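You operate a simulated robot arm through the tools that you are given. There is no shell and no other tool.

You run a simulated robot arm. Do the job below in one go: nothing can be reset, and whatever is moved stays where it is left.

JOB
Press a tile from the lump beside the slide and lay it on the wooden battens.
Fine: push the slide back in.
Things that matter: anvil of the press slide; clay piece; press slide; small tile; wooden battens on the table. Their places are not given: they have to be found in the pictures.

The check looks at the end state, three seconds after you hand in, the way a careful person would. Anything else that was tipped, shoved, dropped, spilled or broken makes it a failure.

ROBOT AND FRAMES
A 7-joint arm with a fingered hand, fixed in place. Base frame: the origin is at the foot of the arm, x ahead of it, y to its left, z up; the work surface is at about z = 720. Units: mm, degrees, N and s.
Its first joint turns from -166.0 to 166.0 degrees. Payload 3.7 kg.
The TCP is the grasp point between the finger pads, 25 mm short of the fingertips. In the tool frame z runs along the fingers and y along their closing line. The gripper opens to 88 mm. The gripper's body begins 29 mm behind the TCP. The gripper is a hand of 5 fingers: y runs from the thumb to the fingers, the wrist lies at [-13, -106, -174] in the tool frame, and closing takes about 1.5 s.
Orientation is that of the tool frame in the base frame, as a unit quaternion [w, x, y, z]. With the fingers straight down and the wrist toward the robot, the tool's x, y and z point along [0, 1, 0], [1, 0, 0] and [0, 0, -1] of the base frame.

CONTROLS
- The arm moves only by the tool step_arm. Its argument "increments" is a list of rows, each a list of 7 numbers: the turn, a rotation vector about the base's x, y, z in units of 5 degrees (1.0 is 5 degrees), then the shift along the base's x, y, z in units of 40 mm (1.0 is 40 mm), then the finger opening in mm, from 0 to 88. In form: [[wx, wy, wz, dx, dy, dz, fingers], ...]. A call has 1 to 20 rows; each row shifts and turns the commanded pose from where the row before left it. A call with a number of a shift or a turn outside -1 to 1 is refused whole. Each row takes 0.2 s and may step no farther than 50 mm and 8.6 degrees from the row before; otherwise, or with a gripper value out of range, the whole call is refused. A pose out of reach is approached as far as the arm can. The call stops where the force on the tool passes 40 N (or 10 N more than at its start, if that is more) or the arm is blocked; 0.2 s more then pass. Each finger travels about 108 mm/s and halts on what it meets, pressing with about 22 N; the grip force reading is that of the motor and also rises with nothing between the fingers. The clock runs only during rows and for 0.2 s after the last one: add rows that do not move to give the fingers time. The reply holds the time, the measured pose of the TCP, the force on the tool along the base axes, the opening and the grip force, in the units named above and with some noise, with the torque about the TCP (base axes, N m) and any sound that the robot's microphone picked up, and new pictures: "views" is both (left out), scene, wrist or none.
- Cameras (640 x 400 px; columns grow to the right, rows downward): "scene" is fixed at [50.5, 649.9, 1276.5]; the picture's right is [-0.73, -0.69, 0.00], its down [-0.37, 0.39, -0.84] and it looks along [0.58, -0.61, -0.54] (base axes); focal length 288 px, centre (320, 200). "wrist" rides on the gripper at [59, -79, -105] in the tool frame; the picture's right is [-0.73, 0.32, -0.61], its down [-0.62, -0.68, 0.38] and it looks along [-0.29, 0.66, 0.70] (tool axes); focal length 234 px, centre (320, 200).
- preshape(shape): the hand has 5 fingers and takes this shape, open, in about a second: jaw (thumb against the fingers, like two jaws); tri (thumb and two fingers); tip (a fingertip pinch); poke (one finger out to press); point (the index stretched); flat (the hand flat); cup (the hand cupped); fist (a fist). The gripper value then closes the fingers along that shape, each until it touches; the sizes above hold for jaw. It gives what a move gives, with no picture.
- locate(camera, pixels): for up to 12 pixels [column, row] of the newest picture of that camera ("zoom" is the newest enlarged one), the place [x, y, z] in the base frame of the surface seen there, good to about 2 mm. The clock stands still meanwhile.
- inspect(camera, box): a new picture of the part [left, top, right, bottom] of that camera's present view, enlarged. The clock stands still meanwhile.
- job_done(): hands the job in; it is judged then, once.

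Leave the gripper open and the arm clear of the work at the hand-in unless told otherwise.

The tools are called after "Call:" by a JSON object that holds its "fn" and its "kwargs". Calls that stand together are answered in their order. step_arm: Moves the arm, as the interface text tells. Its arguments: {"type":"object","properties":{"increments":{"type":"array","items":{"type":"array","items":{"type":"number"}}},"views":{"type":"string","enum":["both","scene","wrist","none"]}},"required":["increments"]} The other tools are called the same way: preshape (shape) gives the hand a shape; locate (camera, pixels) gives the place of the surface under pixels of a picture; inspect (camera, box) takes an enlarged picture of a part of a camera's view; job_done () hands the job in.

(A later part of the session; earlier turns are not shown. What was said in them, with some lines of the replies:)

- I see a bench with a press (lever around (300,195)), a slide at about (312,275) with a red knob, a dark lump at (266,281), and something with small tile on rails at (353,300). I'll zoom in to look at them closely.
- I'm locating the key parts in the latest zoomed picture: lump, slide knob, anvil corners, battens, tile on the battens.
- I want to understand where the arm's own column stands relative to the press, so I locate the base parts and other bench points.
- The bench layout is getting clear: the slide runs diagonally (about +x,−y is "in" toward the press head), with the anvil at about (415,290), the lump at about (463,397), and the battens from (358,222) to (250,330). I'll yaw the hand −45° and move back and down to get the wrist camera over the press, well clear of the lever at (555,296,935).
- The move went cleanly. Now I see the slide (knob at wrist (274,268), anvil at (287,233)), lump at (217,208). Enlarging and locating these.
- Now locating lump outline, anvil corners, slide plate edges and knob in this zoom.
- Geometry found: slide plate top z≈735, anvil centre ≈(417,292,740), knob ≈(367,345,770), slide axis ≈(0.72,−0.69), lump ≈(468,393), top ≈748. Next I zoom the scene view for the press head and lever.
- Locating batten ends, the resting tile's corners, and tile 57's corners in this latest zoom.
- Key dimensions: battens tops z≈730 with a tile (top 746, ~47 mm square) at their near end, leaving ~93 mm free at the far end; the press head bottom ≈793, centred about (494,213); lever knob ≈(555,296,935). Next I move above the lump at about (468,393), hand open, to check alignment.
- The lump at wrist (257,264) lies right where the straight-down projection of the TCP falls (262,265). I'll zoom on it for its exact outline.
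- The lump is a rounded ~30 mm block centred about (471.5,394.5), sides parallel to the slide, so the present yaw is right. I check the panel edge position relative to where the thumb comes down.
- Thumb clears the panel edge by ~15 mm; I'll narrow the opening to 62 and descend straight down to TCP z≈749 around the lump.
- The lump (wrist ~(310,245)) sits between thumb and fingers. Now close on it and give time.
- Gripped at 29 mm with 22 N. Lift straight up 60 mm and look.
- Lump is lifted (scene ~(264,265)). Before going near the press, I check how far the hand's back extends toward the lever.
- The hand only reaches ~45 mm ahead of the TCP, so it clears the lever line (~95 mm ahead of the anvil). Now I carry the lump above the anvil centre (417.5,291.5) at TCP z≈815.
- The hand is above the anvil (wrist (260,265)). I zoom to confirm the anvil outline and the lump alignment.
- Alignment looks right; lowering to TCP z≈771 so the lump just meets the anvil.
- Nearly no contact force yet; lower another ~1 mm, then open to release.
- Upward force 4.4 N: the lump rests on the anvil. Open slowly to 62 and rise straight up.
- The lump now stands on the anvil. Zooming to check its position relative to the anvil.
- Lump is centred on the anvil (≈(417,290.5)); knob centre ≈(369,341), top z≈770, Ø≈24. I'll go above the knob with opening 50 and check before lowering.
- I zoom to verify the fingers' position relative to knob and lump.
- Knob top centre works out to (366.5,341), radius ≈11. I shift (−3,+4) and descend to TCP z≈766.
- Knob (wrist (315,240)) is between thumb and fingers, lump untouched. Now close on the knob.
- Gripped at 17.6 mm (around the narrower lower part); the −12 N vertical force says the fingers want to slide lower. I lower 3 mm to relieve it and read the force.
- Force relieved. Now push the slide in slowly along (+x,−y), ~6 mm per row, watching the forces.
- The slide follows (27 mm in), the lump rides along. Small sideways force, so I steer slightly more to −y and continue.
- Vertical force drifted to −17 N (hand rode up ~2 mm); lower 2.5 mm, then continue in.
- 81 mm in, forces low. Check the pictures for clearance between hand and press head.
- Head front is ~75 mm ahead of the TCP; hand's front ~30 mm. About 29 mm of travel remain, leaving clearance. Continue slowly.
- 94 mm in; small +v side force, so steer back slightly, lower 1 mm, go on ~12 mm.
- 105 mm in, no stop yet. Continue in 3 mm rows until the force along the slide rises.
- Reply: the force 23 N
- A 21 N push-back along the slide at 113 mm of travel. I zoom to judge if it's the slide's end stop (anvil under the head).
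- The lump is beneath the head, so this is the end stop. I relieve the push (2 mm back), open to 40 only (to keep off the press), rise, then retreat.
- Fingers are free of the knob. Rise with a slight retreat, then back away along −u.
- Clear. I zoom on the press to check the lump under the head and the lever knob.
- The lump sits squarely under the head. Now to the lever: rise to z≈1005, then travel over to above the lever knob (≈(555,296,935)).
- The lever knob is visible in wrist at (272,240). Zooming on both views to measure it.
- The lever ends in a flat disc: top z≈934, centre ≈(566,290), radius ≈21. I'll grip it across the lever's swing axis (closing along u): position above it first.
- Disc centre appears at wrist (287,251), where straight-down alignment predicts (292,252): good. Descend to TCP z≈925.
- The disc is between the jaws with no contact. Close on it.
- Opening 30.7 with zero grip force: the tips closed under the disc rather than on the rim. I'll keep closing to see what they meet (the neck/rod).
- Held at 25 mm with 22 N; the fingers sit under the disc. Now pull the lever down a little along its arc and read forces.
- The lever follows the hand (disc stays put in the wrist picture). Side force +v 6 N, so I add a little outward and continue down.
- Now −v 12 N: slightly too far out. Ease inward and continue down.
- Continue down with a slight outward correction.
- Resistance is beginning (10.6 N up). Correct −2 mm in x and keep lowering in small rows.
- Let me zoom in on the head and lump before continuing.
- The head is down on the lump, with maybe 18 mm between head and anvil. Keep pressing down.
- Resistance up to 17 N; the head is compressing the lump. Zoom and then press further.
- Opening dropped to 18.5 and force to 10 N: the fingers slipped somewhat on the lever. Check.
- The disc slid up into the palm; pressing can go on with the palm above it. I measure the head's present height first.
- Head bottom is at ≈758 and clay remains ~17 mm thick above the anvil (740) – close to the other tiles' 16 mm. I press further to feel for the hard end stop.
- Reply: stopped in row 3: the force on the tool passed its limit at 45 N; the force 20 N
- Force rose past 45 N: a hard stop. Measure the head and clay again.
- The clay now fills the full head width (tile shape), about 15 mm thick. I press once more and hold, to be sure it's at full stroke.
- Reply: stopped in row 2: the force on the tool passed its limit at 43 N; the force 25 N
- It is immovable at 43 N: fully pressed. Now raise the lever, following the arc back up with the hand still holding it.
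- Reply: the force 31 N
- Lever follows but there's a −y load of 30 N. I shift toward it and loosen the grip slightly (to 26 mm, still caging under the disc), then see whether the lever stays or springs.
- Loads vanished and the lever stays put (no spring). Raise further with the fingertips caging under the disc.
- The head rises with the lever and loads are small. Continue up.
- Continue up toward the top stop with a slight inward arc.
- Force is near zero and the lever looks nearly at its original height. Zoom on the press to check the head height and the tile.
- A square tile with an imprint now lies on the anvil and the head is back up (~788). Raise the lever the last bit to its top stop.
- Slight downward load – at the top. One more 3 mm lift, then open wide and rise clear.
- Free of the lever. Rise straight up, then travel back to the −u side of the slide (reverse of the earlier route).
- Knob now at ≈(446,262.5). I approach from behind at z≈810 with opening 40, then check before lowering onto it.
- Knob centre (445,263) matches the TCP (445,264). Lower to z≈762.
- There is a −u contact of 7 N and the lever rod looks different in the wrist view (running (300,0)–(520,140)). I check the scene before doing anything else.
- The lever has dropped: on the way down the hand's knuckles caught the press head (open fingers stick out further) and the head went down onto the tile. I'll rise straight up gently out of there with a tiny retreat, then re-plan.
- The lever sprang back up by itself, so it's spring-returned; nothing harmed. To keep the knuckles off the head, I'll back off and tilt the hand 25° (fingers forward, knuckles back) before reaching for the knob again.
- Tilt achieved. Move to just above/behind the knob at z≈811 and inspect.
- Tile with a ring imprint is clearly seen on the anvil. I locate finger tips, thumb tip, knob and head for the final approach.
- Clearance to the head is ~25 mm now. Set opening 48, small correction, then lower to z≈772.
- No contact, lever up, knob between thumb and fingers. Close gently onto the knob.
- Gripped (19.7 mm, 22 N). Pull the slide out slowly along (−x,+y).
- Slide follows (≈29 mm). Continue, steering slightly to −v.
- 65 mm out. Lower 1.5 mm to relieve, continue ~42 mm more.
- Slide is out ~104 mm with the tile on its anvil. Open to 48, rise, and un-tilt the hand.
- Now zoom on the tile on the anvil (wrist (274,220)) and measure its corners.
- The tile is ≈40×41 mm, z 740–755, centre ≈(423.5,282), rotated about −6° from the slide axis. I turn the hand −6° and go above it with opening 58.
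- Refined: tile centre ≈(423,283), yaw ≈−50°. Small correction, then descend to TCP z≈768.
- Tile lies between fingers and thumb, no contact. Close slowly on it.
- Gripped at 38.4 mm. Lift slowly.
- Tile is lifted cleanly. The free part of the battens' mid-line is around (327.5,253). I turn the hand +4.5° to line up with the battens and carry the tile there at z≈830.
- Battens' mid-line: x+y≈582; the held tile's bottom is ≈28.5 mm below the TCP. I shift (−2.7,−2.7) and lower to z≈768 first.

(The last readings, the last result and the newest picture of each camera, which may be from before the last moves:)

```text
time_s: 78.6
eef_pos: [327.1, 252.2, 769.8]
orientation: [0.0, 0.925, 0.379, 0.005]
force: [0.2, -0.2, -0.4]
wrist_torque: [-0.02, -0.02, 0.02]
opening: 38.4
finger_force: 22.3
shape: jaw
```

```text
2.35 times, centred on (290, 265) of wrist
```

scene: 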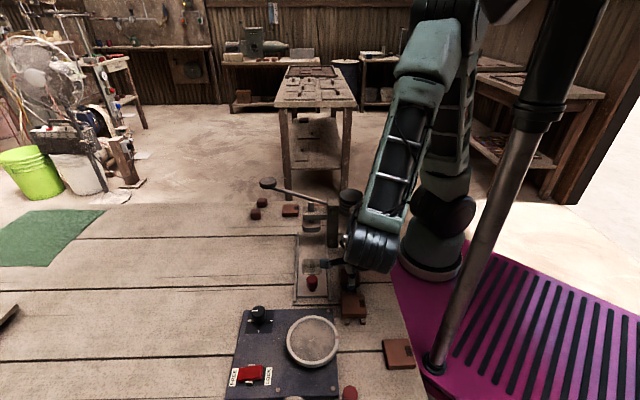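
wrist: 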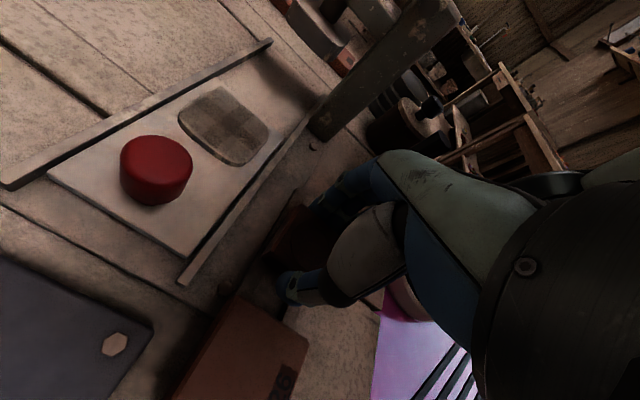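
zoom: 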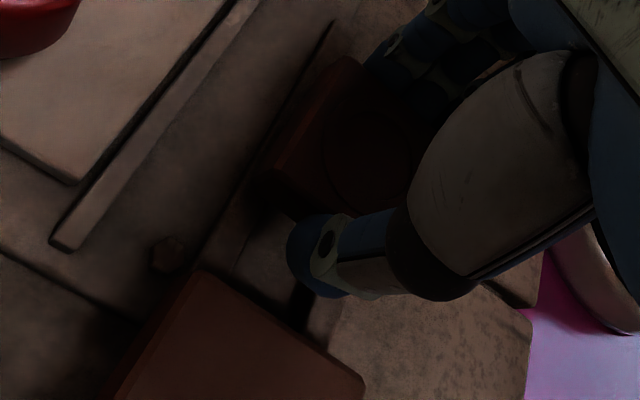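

Call:
{"fn": "locate", "kwargs": {"camera": "zoom", "pixels": [[280, 165], [343, 65], [310, 120], [300, 190], [285, 150], [235, 225], [270, 160], [300, 105], [195, 285], [340, 120]]}}

```text
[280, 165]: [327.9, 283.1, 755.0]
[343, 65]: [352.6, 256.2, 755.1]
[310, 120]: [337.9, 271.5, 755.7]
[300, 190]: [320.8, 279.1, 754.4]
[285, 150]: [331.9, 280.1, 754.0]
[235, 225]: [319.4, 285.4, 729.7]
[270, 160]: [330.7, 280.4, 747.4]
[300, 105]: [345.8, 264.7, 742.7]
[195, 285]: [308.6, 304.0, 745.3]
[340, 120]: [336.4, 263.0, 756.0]
```

The held tile's left edge (x+y≈611) gives a centre of x+y≈583: right over the battens, with a 28 mm gap to tile 26. Lower the remaining ~10 mm carefully.

Call:
{"fn": "step_arm", "kwargs": {"increments": [[0, 0, 0, 0, 0, -0.1, 30], [0, 0, 0, 0, 0, -0.08, 30], [0, 0, 0, 0, 0, 0, 30]], "views": "none"}}

```text
time_s: 79.4
eef_pos: [326.5, 252.8, 760.9]
orientation: [0.0, 0.926, 0.378, 0.004]
force: [-0.3, -0.2, -0.7]
wrist_torque: [0.02, -0.01, 0.01]
opening: 38.4
finger_force: 22.1
shape: jaw
```

No contact yet at z=760.9; continue in ~1 mm steps.

Call:
{"fn": "step_arm", "kwargs": {"increments": [[0, 0, 0, 0, 0, -0.03, 30], [0, 0, 0, 0, 0, 0, 30]], "views": "none"}}

Call:
{"fn": "step_arm", "kwargs": {"increments": [[0, 0, 0, 0, 0, -0.025, 30], [0, 0, 0, 0, 0, 0, 30]], "views": "scene"}}

```text
time_s: 80.0
eef_pos: [326.9, 253.5, 761.1]
orientation: [0.0, 0.926, 0.379, 0.005]
force: [-0.1, 0.1, -0.8]
wrist_torque: [-0.02, 0.01, -0.05]
opening: 38.1
finger_force: 22.2
shape: jaw
```

```text
time_s: 80.6
eef_pos: [326.7, 254.2, 759.6]
orientation: [0.0, 0.925, 0.379, 0.005]
force: [1.0, 0.3, -0.9]
wrist_torque: [-0.01, 0.0, 0.0]
opening: 38.3
finger_force: 21.9
shape: jaw
```

scene: 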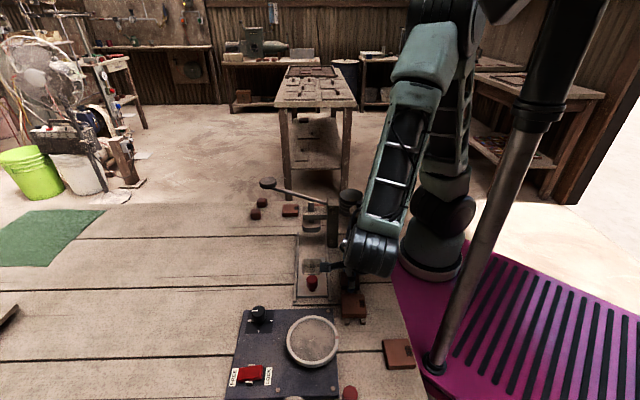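

Still no contact; locate the tile top to see the remaining gap.

Call:
{"fn": "inspect", "kwargs": {"camera": "wrist", "box": [240, 180, 360, 300]}}

Call:
{"fn": "step_arm", "kwargs": {"increments": [[0, 0, 0, 0, 0, -0.025, 30], [0, 0, 0, 0, 0, 0, 30]], "views": "wrist"}}

```text
3.33 times, centred on (300, 240) of wrist
```

zoom: 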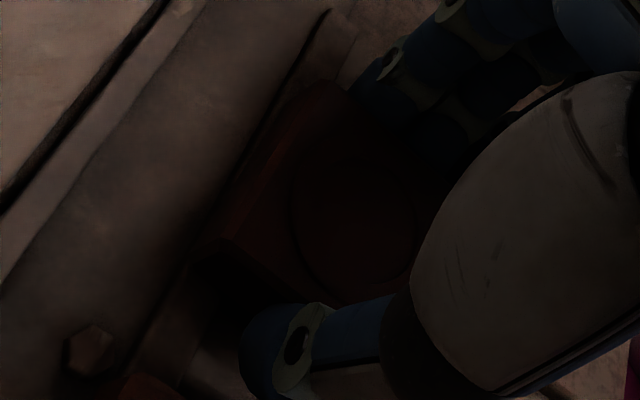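

```text
time_s: 81.2
eef_pos: [325.8, 253.3, 758.4]
orientation: [0.0, 0.926, 0.378, 0.004]
force: [-0.2, -0.2, 6.0]
wrist_torque: [-0.02, 0.02, 0.01]
opening: 38.5
finger_force: 21.9
shape: jaw
```

wrist: 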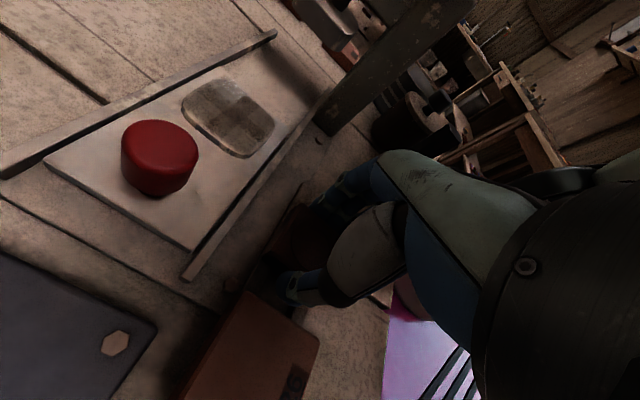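

6 N upward: the tile rests on the battens. Open gently to 50, then rise straight up.

Call:
{"fn": "step_arm", "kwargs": {"increments": [[0, 0, 0, 0, 0, 0, 40], [0, 0, 0, 0, 0, 0, 44], [0, 0, 0, 0, 0, 0, 48], [0, 0, 0, 0, 0, 0, 50], [0, 0, 0, 0, 0, 0, 50], [0, 0, 0, 0, 0, 0.2, 50], [0, 0, 0, 0, 0, 0.5, 50], [0, 0, 0, 0, 0, 0.8, 50], [0, 0, 0, 0, 0, 0.8, 50], [0, 0, 0, 0, 0, 0, 50]], "views": "both"}}

Call:
{"fn": "inspect", "kwargs": {"camera": "scene", "box": [290, 230, 400, 330]}}

```text
time_s: 83.4
eef_pos: [323.7, 254.6, 852.1]
orientation: [-0.001, 0.926, 0.378, 0.005]
force: [-0.1, -0.3, 0.4]
wrist_torque: [0.01, -0.01, 0.0]
opening: 49.5
finger_force: 0.2
shape: jaw
```

scene: 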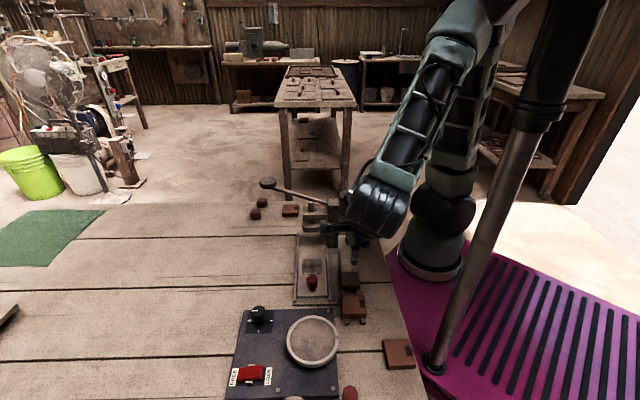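
wrist: 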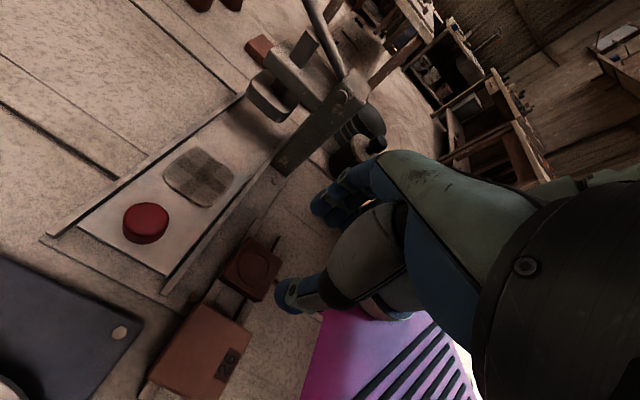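

```text
4.00 times, centred on (345, 280) of scene
```

zoom: 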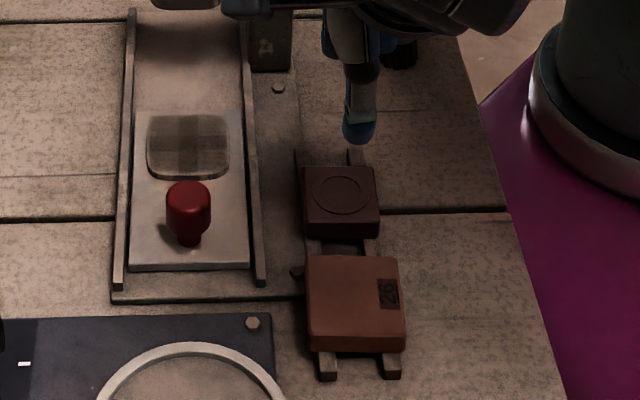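

The tile lies on the battens. Checking its top corners for level.

Call:
{"fn": "locate", "kwargs": {"camera": "zoom", "pixels": [[308, 172], [370, 172], [376, 220], [308, 220], [340, 195], [340, 248], [335, 262], [188, 195], [188, 215]]}}

Call:
{"fn": "inspect", "kwargs": {"camera": "wrist", "box": [140, 170, 320, 390]}}

```text
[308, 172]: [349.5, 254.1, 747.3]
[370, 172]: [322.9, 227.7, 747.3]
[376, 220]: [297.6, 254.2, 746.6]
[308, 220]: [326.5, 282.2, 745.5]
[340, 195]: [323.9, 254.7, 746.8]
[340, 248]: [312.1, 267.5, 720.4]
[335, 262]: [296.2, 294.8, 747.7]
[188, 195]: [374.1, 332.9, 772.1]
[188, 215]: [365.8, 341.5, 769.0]
```

```text
1.82 times, centred on (230, 280) of wrist
```

zoom: 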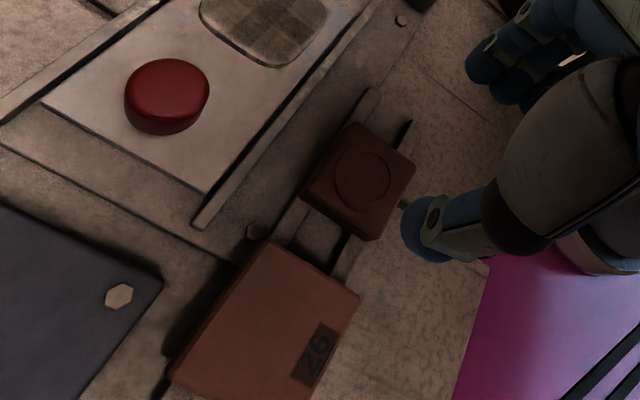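

Tile is level (z≈746–747) and sits on both battens, tile 26 untouched. Now the slide: I'll push it back in from behind the knob with closed fingers, so nothing of the hand gets near the press head. First check what lies behind the knob (panel, ring).

Call:
{"fn": "locate", "kwargs": {"camera": "scene", "pixels": [[328, 311], [312, 316], [312, 322], [290, 330], [258, 312], [258, 320], [300, 308], [340, 312], [312, 303], [312, 284], [316, 303], [312, 278]]}}

Call:
{"fn": "inspect", "kwargs": {"camera": "scene", "box": [240, 250, 360, 350]}}

```text
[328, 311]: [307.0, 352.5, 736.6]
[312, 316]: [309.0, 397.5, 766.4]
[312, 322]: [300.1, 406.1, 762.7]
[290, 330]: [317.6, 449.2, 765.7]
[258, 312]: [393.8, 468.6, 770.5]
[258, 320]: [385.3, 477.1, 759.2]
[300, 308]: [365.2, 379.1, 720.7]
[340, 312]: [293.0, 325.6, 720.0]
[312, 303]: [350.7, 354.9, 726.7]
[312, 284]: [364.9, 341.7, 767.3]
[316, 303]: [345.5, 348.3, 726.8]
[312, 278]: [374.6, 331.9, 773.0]
```

```text
4.00 times, centred on (300, 300) of scene
```

zoom: 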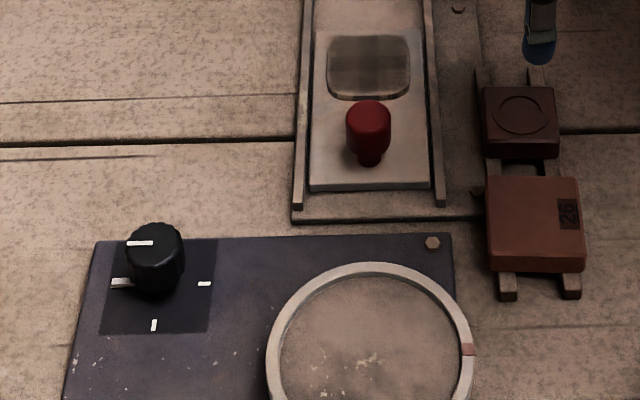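

The ring's rim (z≈766) begins ~88 mm behind the knob; coming down ~46 mm behind the knob with the fingers closed keeps clear of both. Move over there at height with fingers closing.

Call:
{"fn": "step_arm", "kwargs": {"increments": [[0, 0, 0, 0.0, 0.6, 0.1, 40], [0, 0, 0, 0.1, 0.8, 0, 25], [0, 0, 0, 0.15, 0.8, 0, 10], [0, 0, 0, 0.15, 0.7, -0.3, 0], [0, 0, 0, 0, 0, -0.3, 0], [0, 0, 0, 0, 0, 0, 0], [0, 0, 0, 0, 0, 0, 0]], "views": "both"}}

Call:
{"fn": "inspect", "kwargs": {"camera": "wrist", "box": [180, 150, 360, 370]}}

```text
time_s: 85.0
eef_pos: [340.1, 370.1, 829.7]
orientation: [0.0, 0.926, 0.378, 0.005]
force: [-1.3, -0.6, -0.6]
wrist_torque: [-0.01, 0.01, 0.0]
opening: 0.0
finger_force: 21.9
shape: jaw
```

scene: 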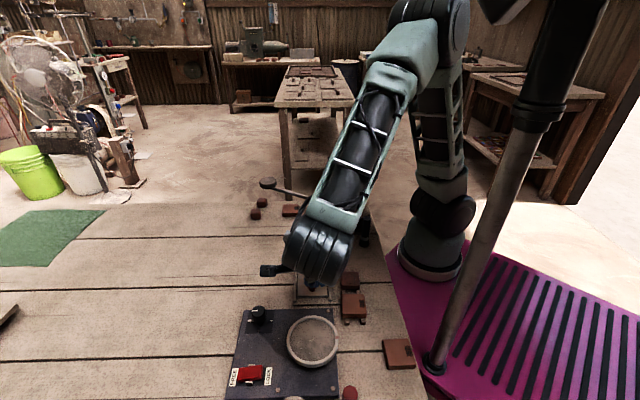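
wrist: 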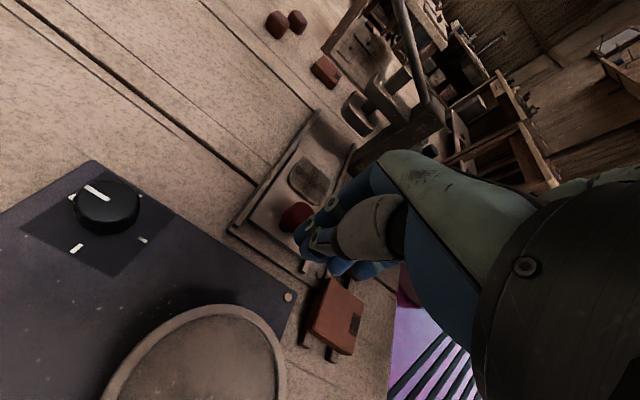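

```text
1.82 times, centred on (270, 260) of wrist
```

zoom: 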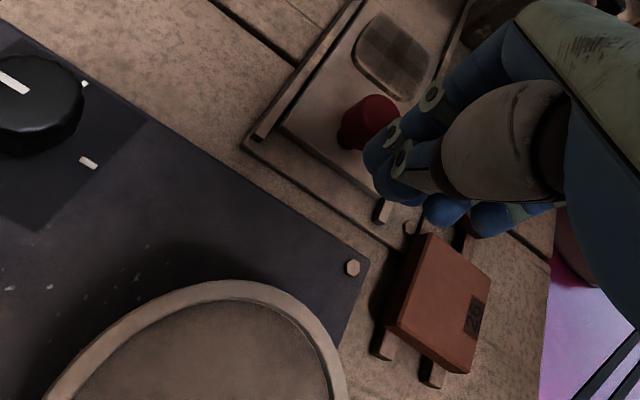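

Call:
{"fn": "locate", "kwargs": {"camera": "zoom", "pixels": [[445, 212], [490, 220], [400, 190], [378, 165], [395, 130], [430, 95], [370, 120], [385, 105], [408, 228], [430, 240]]}}

```text
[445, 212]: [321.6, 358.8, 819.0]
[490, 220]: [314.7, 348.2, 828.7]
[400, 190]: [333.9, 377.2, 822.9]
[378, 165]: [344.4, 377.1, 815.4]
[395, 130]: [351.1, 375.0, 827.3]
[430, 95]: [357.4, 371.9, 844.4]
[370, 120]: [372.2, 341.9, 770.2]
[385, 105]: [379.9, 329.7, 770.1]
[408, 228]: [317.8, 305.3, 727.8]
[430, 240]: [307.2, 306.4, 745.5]
```

Fingers are compact, ~30 mm clear of the knob. Lower to z≈768.

Call:
{"fn": "step_arm", "kwargs": {"increments": [[0, 0, 0, 0, 0, -0.5, 0], [0, 0, 0, 0, 0, -0.5, 0], [0, 0, 0, 0, 0, -0.4, 0], [0, 0, 0, 0, 0, -0.15, 0], [0, 0, 0, 0, 0, 0, 0]], "views": "both"}}

Call:
{"fn": "inspect", "kwargs": {"camera": "wrist", "box": [220, 150, 380, 310]}}

```text
time_s: 86.2
eef_pos: [342.8, 368.7, 767.9]
orientation: [0.0, 0.926, 0.379, 0.005]
force: [0.3, 0.5, 1.0]
wrist_torque: [-0.05, 0.0, 0.01]
opening: 0.0
finger_force: 22.0
shape: jaw
```

scene: 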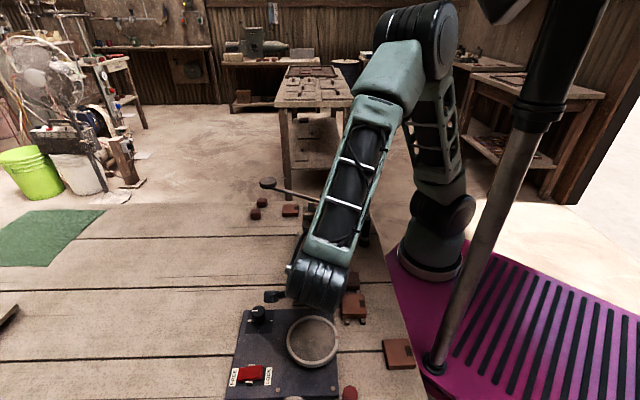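
wrist: 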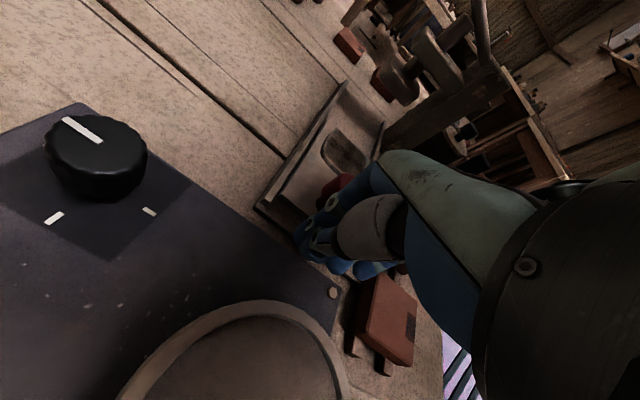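

```text
2.50 times, centred on (300, 230) of wrist
```

zoom: 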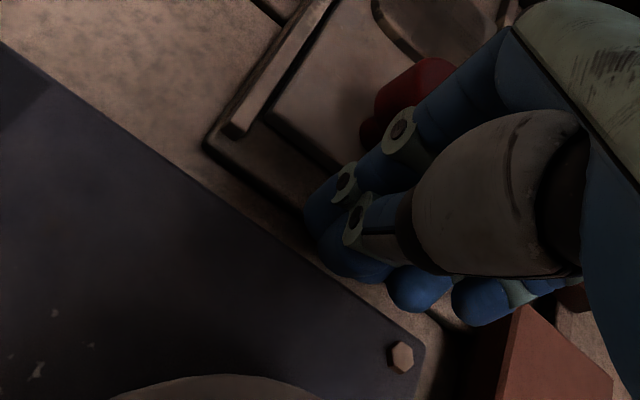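

All clear. Push forward along (+x,−y) until contact, then keep pushing the slide in slowly.

Call:
{"fn": "step_arm", "kwargs": {"increments": [[0, 0, 0, 0.1, -0.1, 0, 0], [0, 0, 0, 0.12, -0.12, 0, 0], [0, 0, 0, 0.12, -0.12, 0, 0], [0, 0, 0, 0.12, -0.12, 0, 0], [0, 0, 0, 0.12, -0.12, 0, 0], [0, 0, 0, 0.12, -0.12, 0, 0], [0, 0, 0, 0.12, -0.12, 0, 0], [0, 0, 0, 0, 0, 0, 0]], "views": "wrist"}}

Call:
{"fn": "inspect", "kwargs": {"camera": "scene", "box": [260, 190, 380, 320]}}

```text
time_s: 88.0
eef_pos: [376.4, 336.0, 768.1]
orientation: [0.0, 0.926, 0.378, 0.005]
force: [-0.8, 0.5, 1.0]
wrist_torque: [-0.04, -0.03, -0.05]
opening: 0.1
finger_force: 22.3
shape: jaw
```

wrist: 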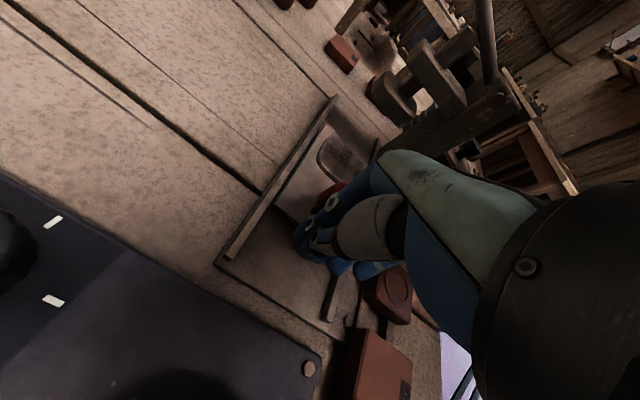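

```text
3.08 times, centred on (320, 255) of scene
```

zoom: 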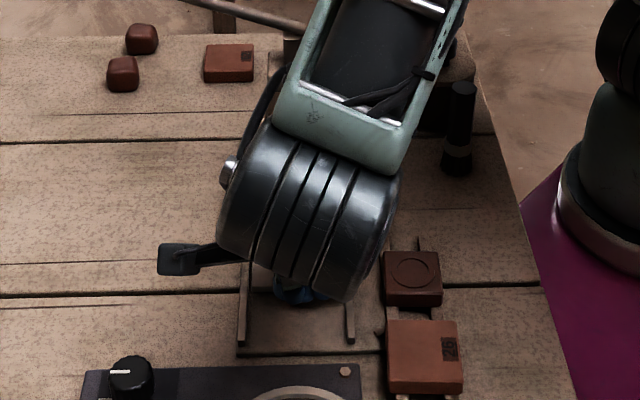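

The slide is moving in with hardly any force. Continue ~62 mm.

Call:
{"fn": "step_arm", "kwargs": {"increments": [[0, 0, 0, 0.1, -0.1, 0, 0], [0, 0, 0, 0.12, -0.12, 0, 0], [0, 0, 0, 0.12, -0.12, 0, 0], [0, 0, 0, 0.12, -0.12, 0, 0], [0, 0, 0, 0.12, -0.12, 0, 0], [0, 0, 0, 0.12, -0.12, 0, 0], [0, 0, 0, 0.12, -0.12, 0, 0], [0, 0, 0, 0.12, -0.12, 0, 0], [0, 0, 0, 0.12, -0.12, 0, 0], [0, 0, 0, 0, 0, 0, 0]], "views": "both"}}

Call:
{"fn": "inspect", "kwargs": {"camera": "wrist", "box": [260, 60, 500, 260]}}

```text
time_s: 90.2
eef_pos: [418.2, 294.3, 769.1]
orientation: [-0.001, 0.925, 0.379, 0.005]
force: [-0.5, 0.6, -1.2]
wrist_torque: [0.0, -0.01, 0.0]
opening: 0.0
finger_force: 21.3
shape: jaw
```

scene: 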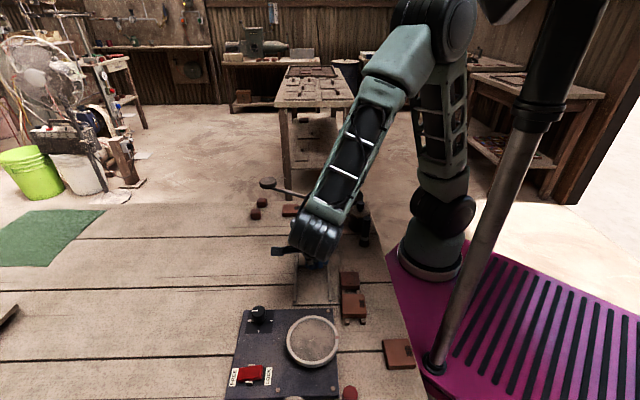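
wrist: 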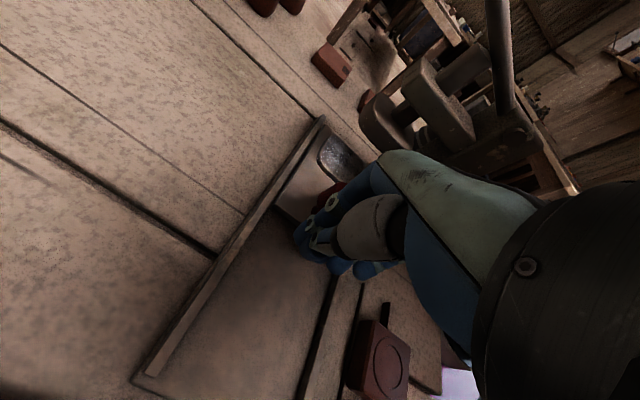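

```text
2.00 times, centred on (380, 160) of wrist
```

zoom: 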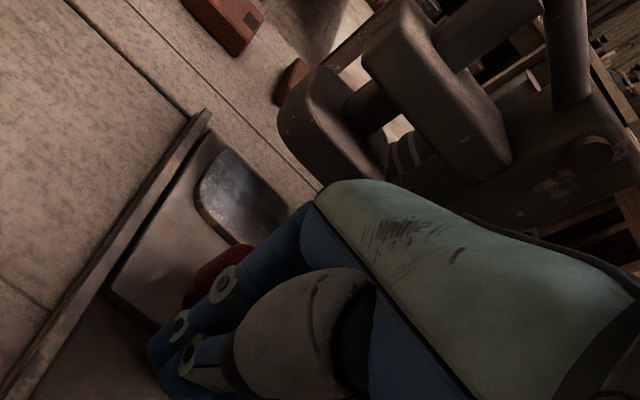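

Continue in smaller steps, ~20 mm more, watching for the end stop.

Call:
{"fn": "step_arm", "kwargs": {"increments": [[0, 0, 0, 0.1, -0.1, 0, 0], [0, 0, 0, 0.1, -0.1, 0, 0], [0, 0, 0, 0.08, -0.08, 0, 0], [0, 0, 0, 0.06, -0.06, 0, 0], [0, 0, 0, 0, 0, 0, 0]], "views": "wrist"}}

```text
time_s: 91.4
eef_pos: [430.8, 282.4, 767.7]
orientation: [0.0, 0.925, 0.379, 0.005]
force: [-26.5, 14.1, 14.4]
wrist_torque: [-0.27, -0.12, -0.28]
opening: 0.1
finger_force: 21.8
shape: jaw
```

wrist: 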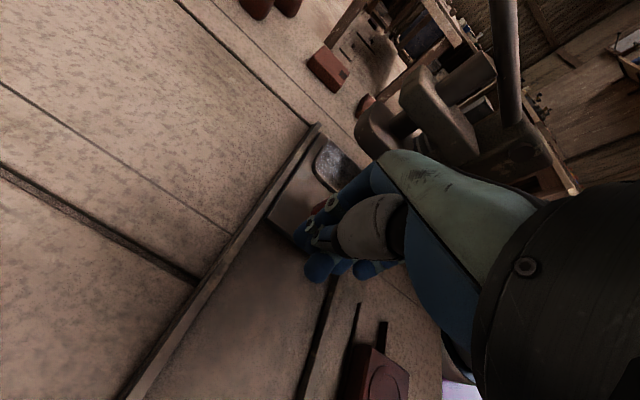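

A 29 N push-back: the slide is against its inner stop. Back the hand off, rise and inspect.

Call:
{"fn": "step_arm", "kwargs": {"increments": [[0, 0, 0, -0.15, 0.15, 0, 0], [0, 0, 0, -0.3, 0.3, 0, 0], [0, 0, 0, -0.4, 0.4, 0.3, 0], [0, 0, 0, -0.2, 0.2, 0.8, 0], [0, 0, 0, 0, 0, 0.9, 10], [0, 0, 0, 0, 0, 0.8, 40], [0, 0, 0, 0, 0, 0, 60], [0, 0, 0, 0, 0, 0, 60]], "views": "both"}}

Call:
{"fn": "inspect", "kwargs": {"camera": "wrist", "box": [240, 130, 360, 270]}}

```text
time_s: 93.2
eef_pos: [387.7, 319.1, 884.0]
orientation: [0.0, 0.926, 0.378, 0.004]
force: [-0.7, -0.2, 0.1]
wrist_torque: [-0.04, 0.01, -0.01]
opening: 59.7
finger_force: 0.1
shape: jaw
```

scene: 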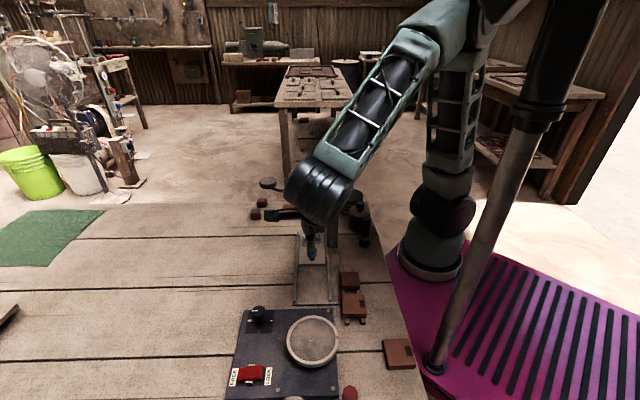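
wrist: 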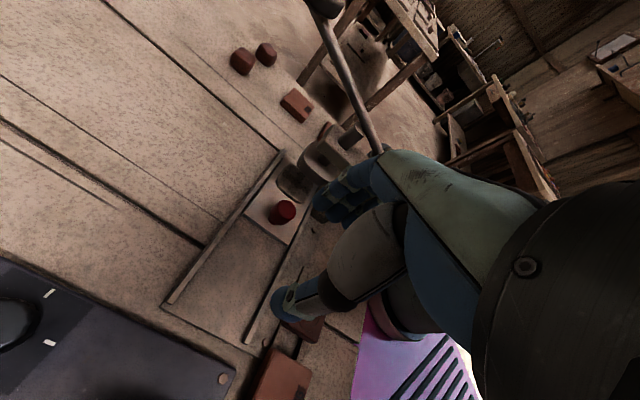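

```text
2.86 times, centred on (300, 200) of wrist
```

zoom: 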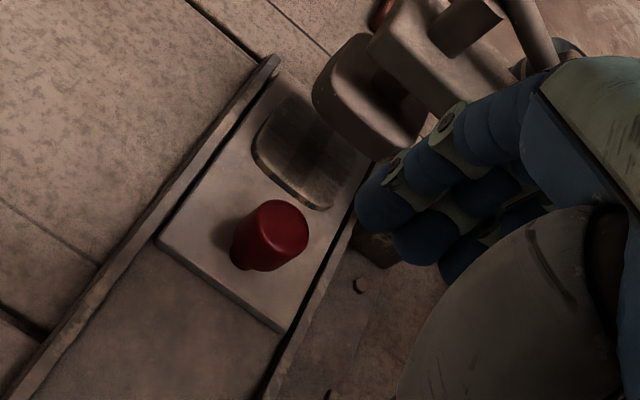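

Call:
{"fn": "locate", "kwargs": {"camera": "zoom", "pixels": [[280, 228], [302, 228], [275, 205], [262, 232], [160, 240], [285, 330], [255, 150], [325, 205], [350, 170], [335, 60]]}}

```text
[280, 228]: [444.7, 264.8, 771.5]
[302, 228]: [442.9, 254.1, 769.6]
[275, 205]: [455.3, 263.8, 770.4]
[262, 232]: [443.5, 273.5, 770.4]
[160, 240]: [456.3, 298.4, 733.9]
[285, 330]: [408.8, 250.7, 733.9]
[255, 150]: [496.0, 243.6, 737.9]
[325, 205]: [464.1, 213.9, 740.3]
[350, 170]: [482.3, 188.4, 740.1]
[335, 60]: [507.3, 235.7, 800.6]
```

Knob is at (445,263.5) — the same inner position as for pressing, so the slide is fully in against its stop, anvil under the head. Now raise the arm well clear with the hand open and take a final look.

Call:
{"fn": "step_arm", "kwargs": {"increments": [[0, 0, 0, 0, 0, 0.6, 80], [0, 0, 0, 0, 0.2, 1.0, 88], [0, 0, 0, 0, 0.3, 1.0, 88], [0, 0, 0, 0.2, 0.3, 1.0, 88], [0, 0, 0, 0.4, 0.3, 1.0, 88], [0, 0, 0, 0.6, 0.2, 0.6, 88], [0, 0, 0, 0.4, 0, 0, 88], [0, 0, 0, 0, 0, 0, 88], [0, 0, 0, 0, 0, 0, 88]], "views": "both"}}

Call:
{"fn": "inspect", "kwargs": {"camera": "scene", "box": [230, 170, 390, 290]}}

Call:
{"fn": "inspect", "kwargs": {"camera": "scene", "box": [280, 240, 420, 380]}}

```text
time_s: 95.2
eef_pos: [452.5, 374.2, 1089.8]
orientation: [0.001, 0.925, 0.379, 0.005]
force: [0.0, 0.0, -0.2]
wrist_torque: [-0.01, 0.01, 0.01]
opening: 87.6
finger_force: 0.0
shape: jaw
```

scene: 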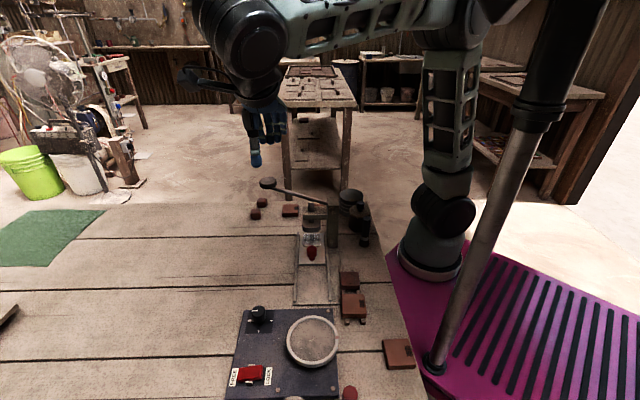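
wrist: 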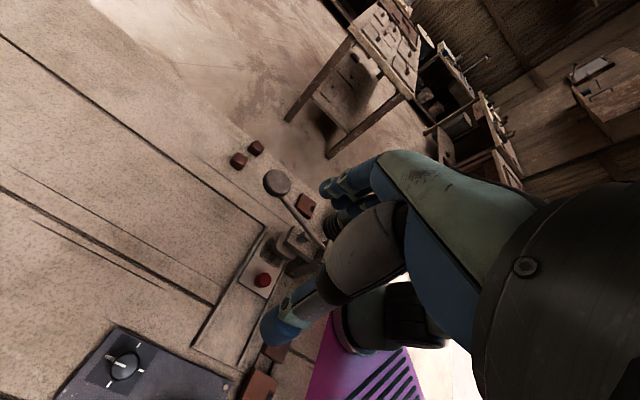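

```text
3.33 times, centred on (310, 230) of scene
```

zoom: 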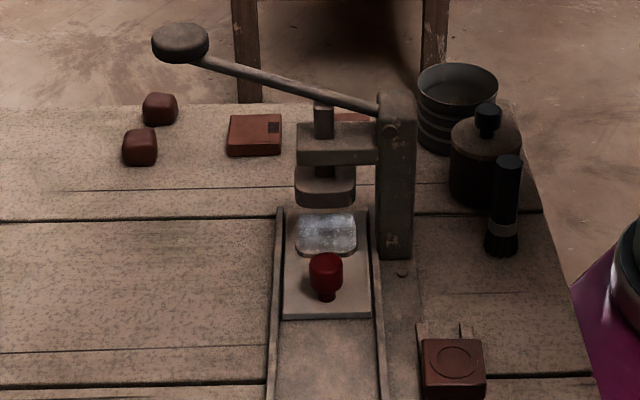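

```text
2.86 times, centred on (350, 310) of scene
```

zoom: 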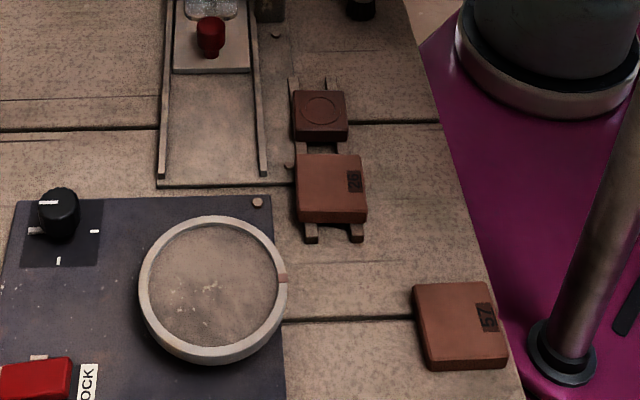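

Final state: the pressed tile lies level on the battens behind tile 26 (which hasn't moved). The slide is pushed in to its stop with the anvil under the head, the lever is up, and nothing else was disturbed. The hand is open and the arm is clear, so I'm handing in.

Call:
{"fn": "job_done", "kwargs": {}}

```text
The job is handed in.
```

I pressed the lump beside the slide into a tile, laid it on the wooden battens and pushed the slide back in. The job is handed in, but I haven't seen the check's result.

- **Tile:** it came out about 40 mm square and 15 mm thick. It lies level on both battens, just behind the "26" tile already there, with a gap of about 28 mm. It sits a few millimetres off-centre, so one side rests on only part of its batten.
- **Slide:** it is back in against its inner stop, with the anvil under the press head.
- **Lever:** it is up, after springing back by itself.
- **Extra press:** while reaching for the slide knob after pressing, my hand caught the press head and pushed it down onto the finished tile. It sprang back when I lifted away, and I saw no harm to the tile.
- **Everything else:** I saw nothing else tipped or moved. The hand is open and the arm is well clear.
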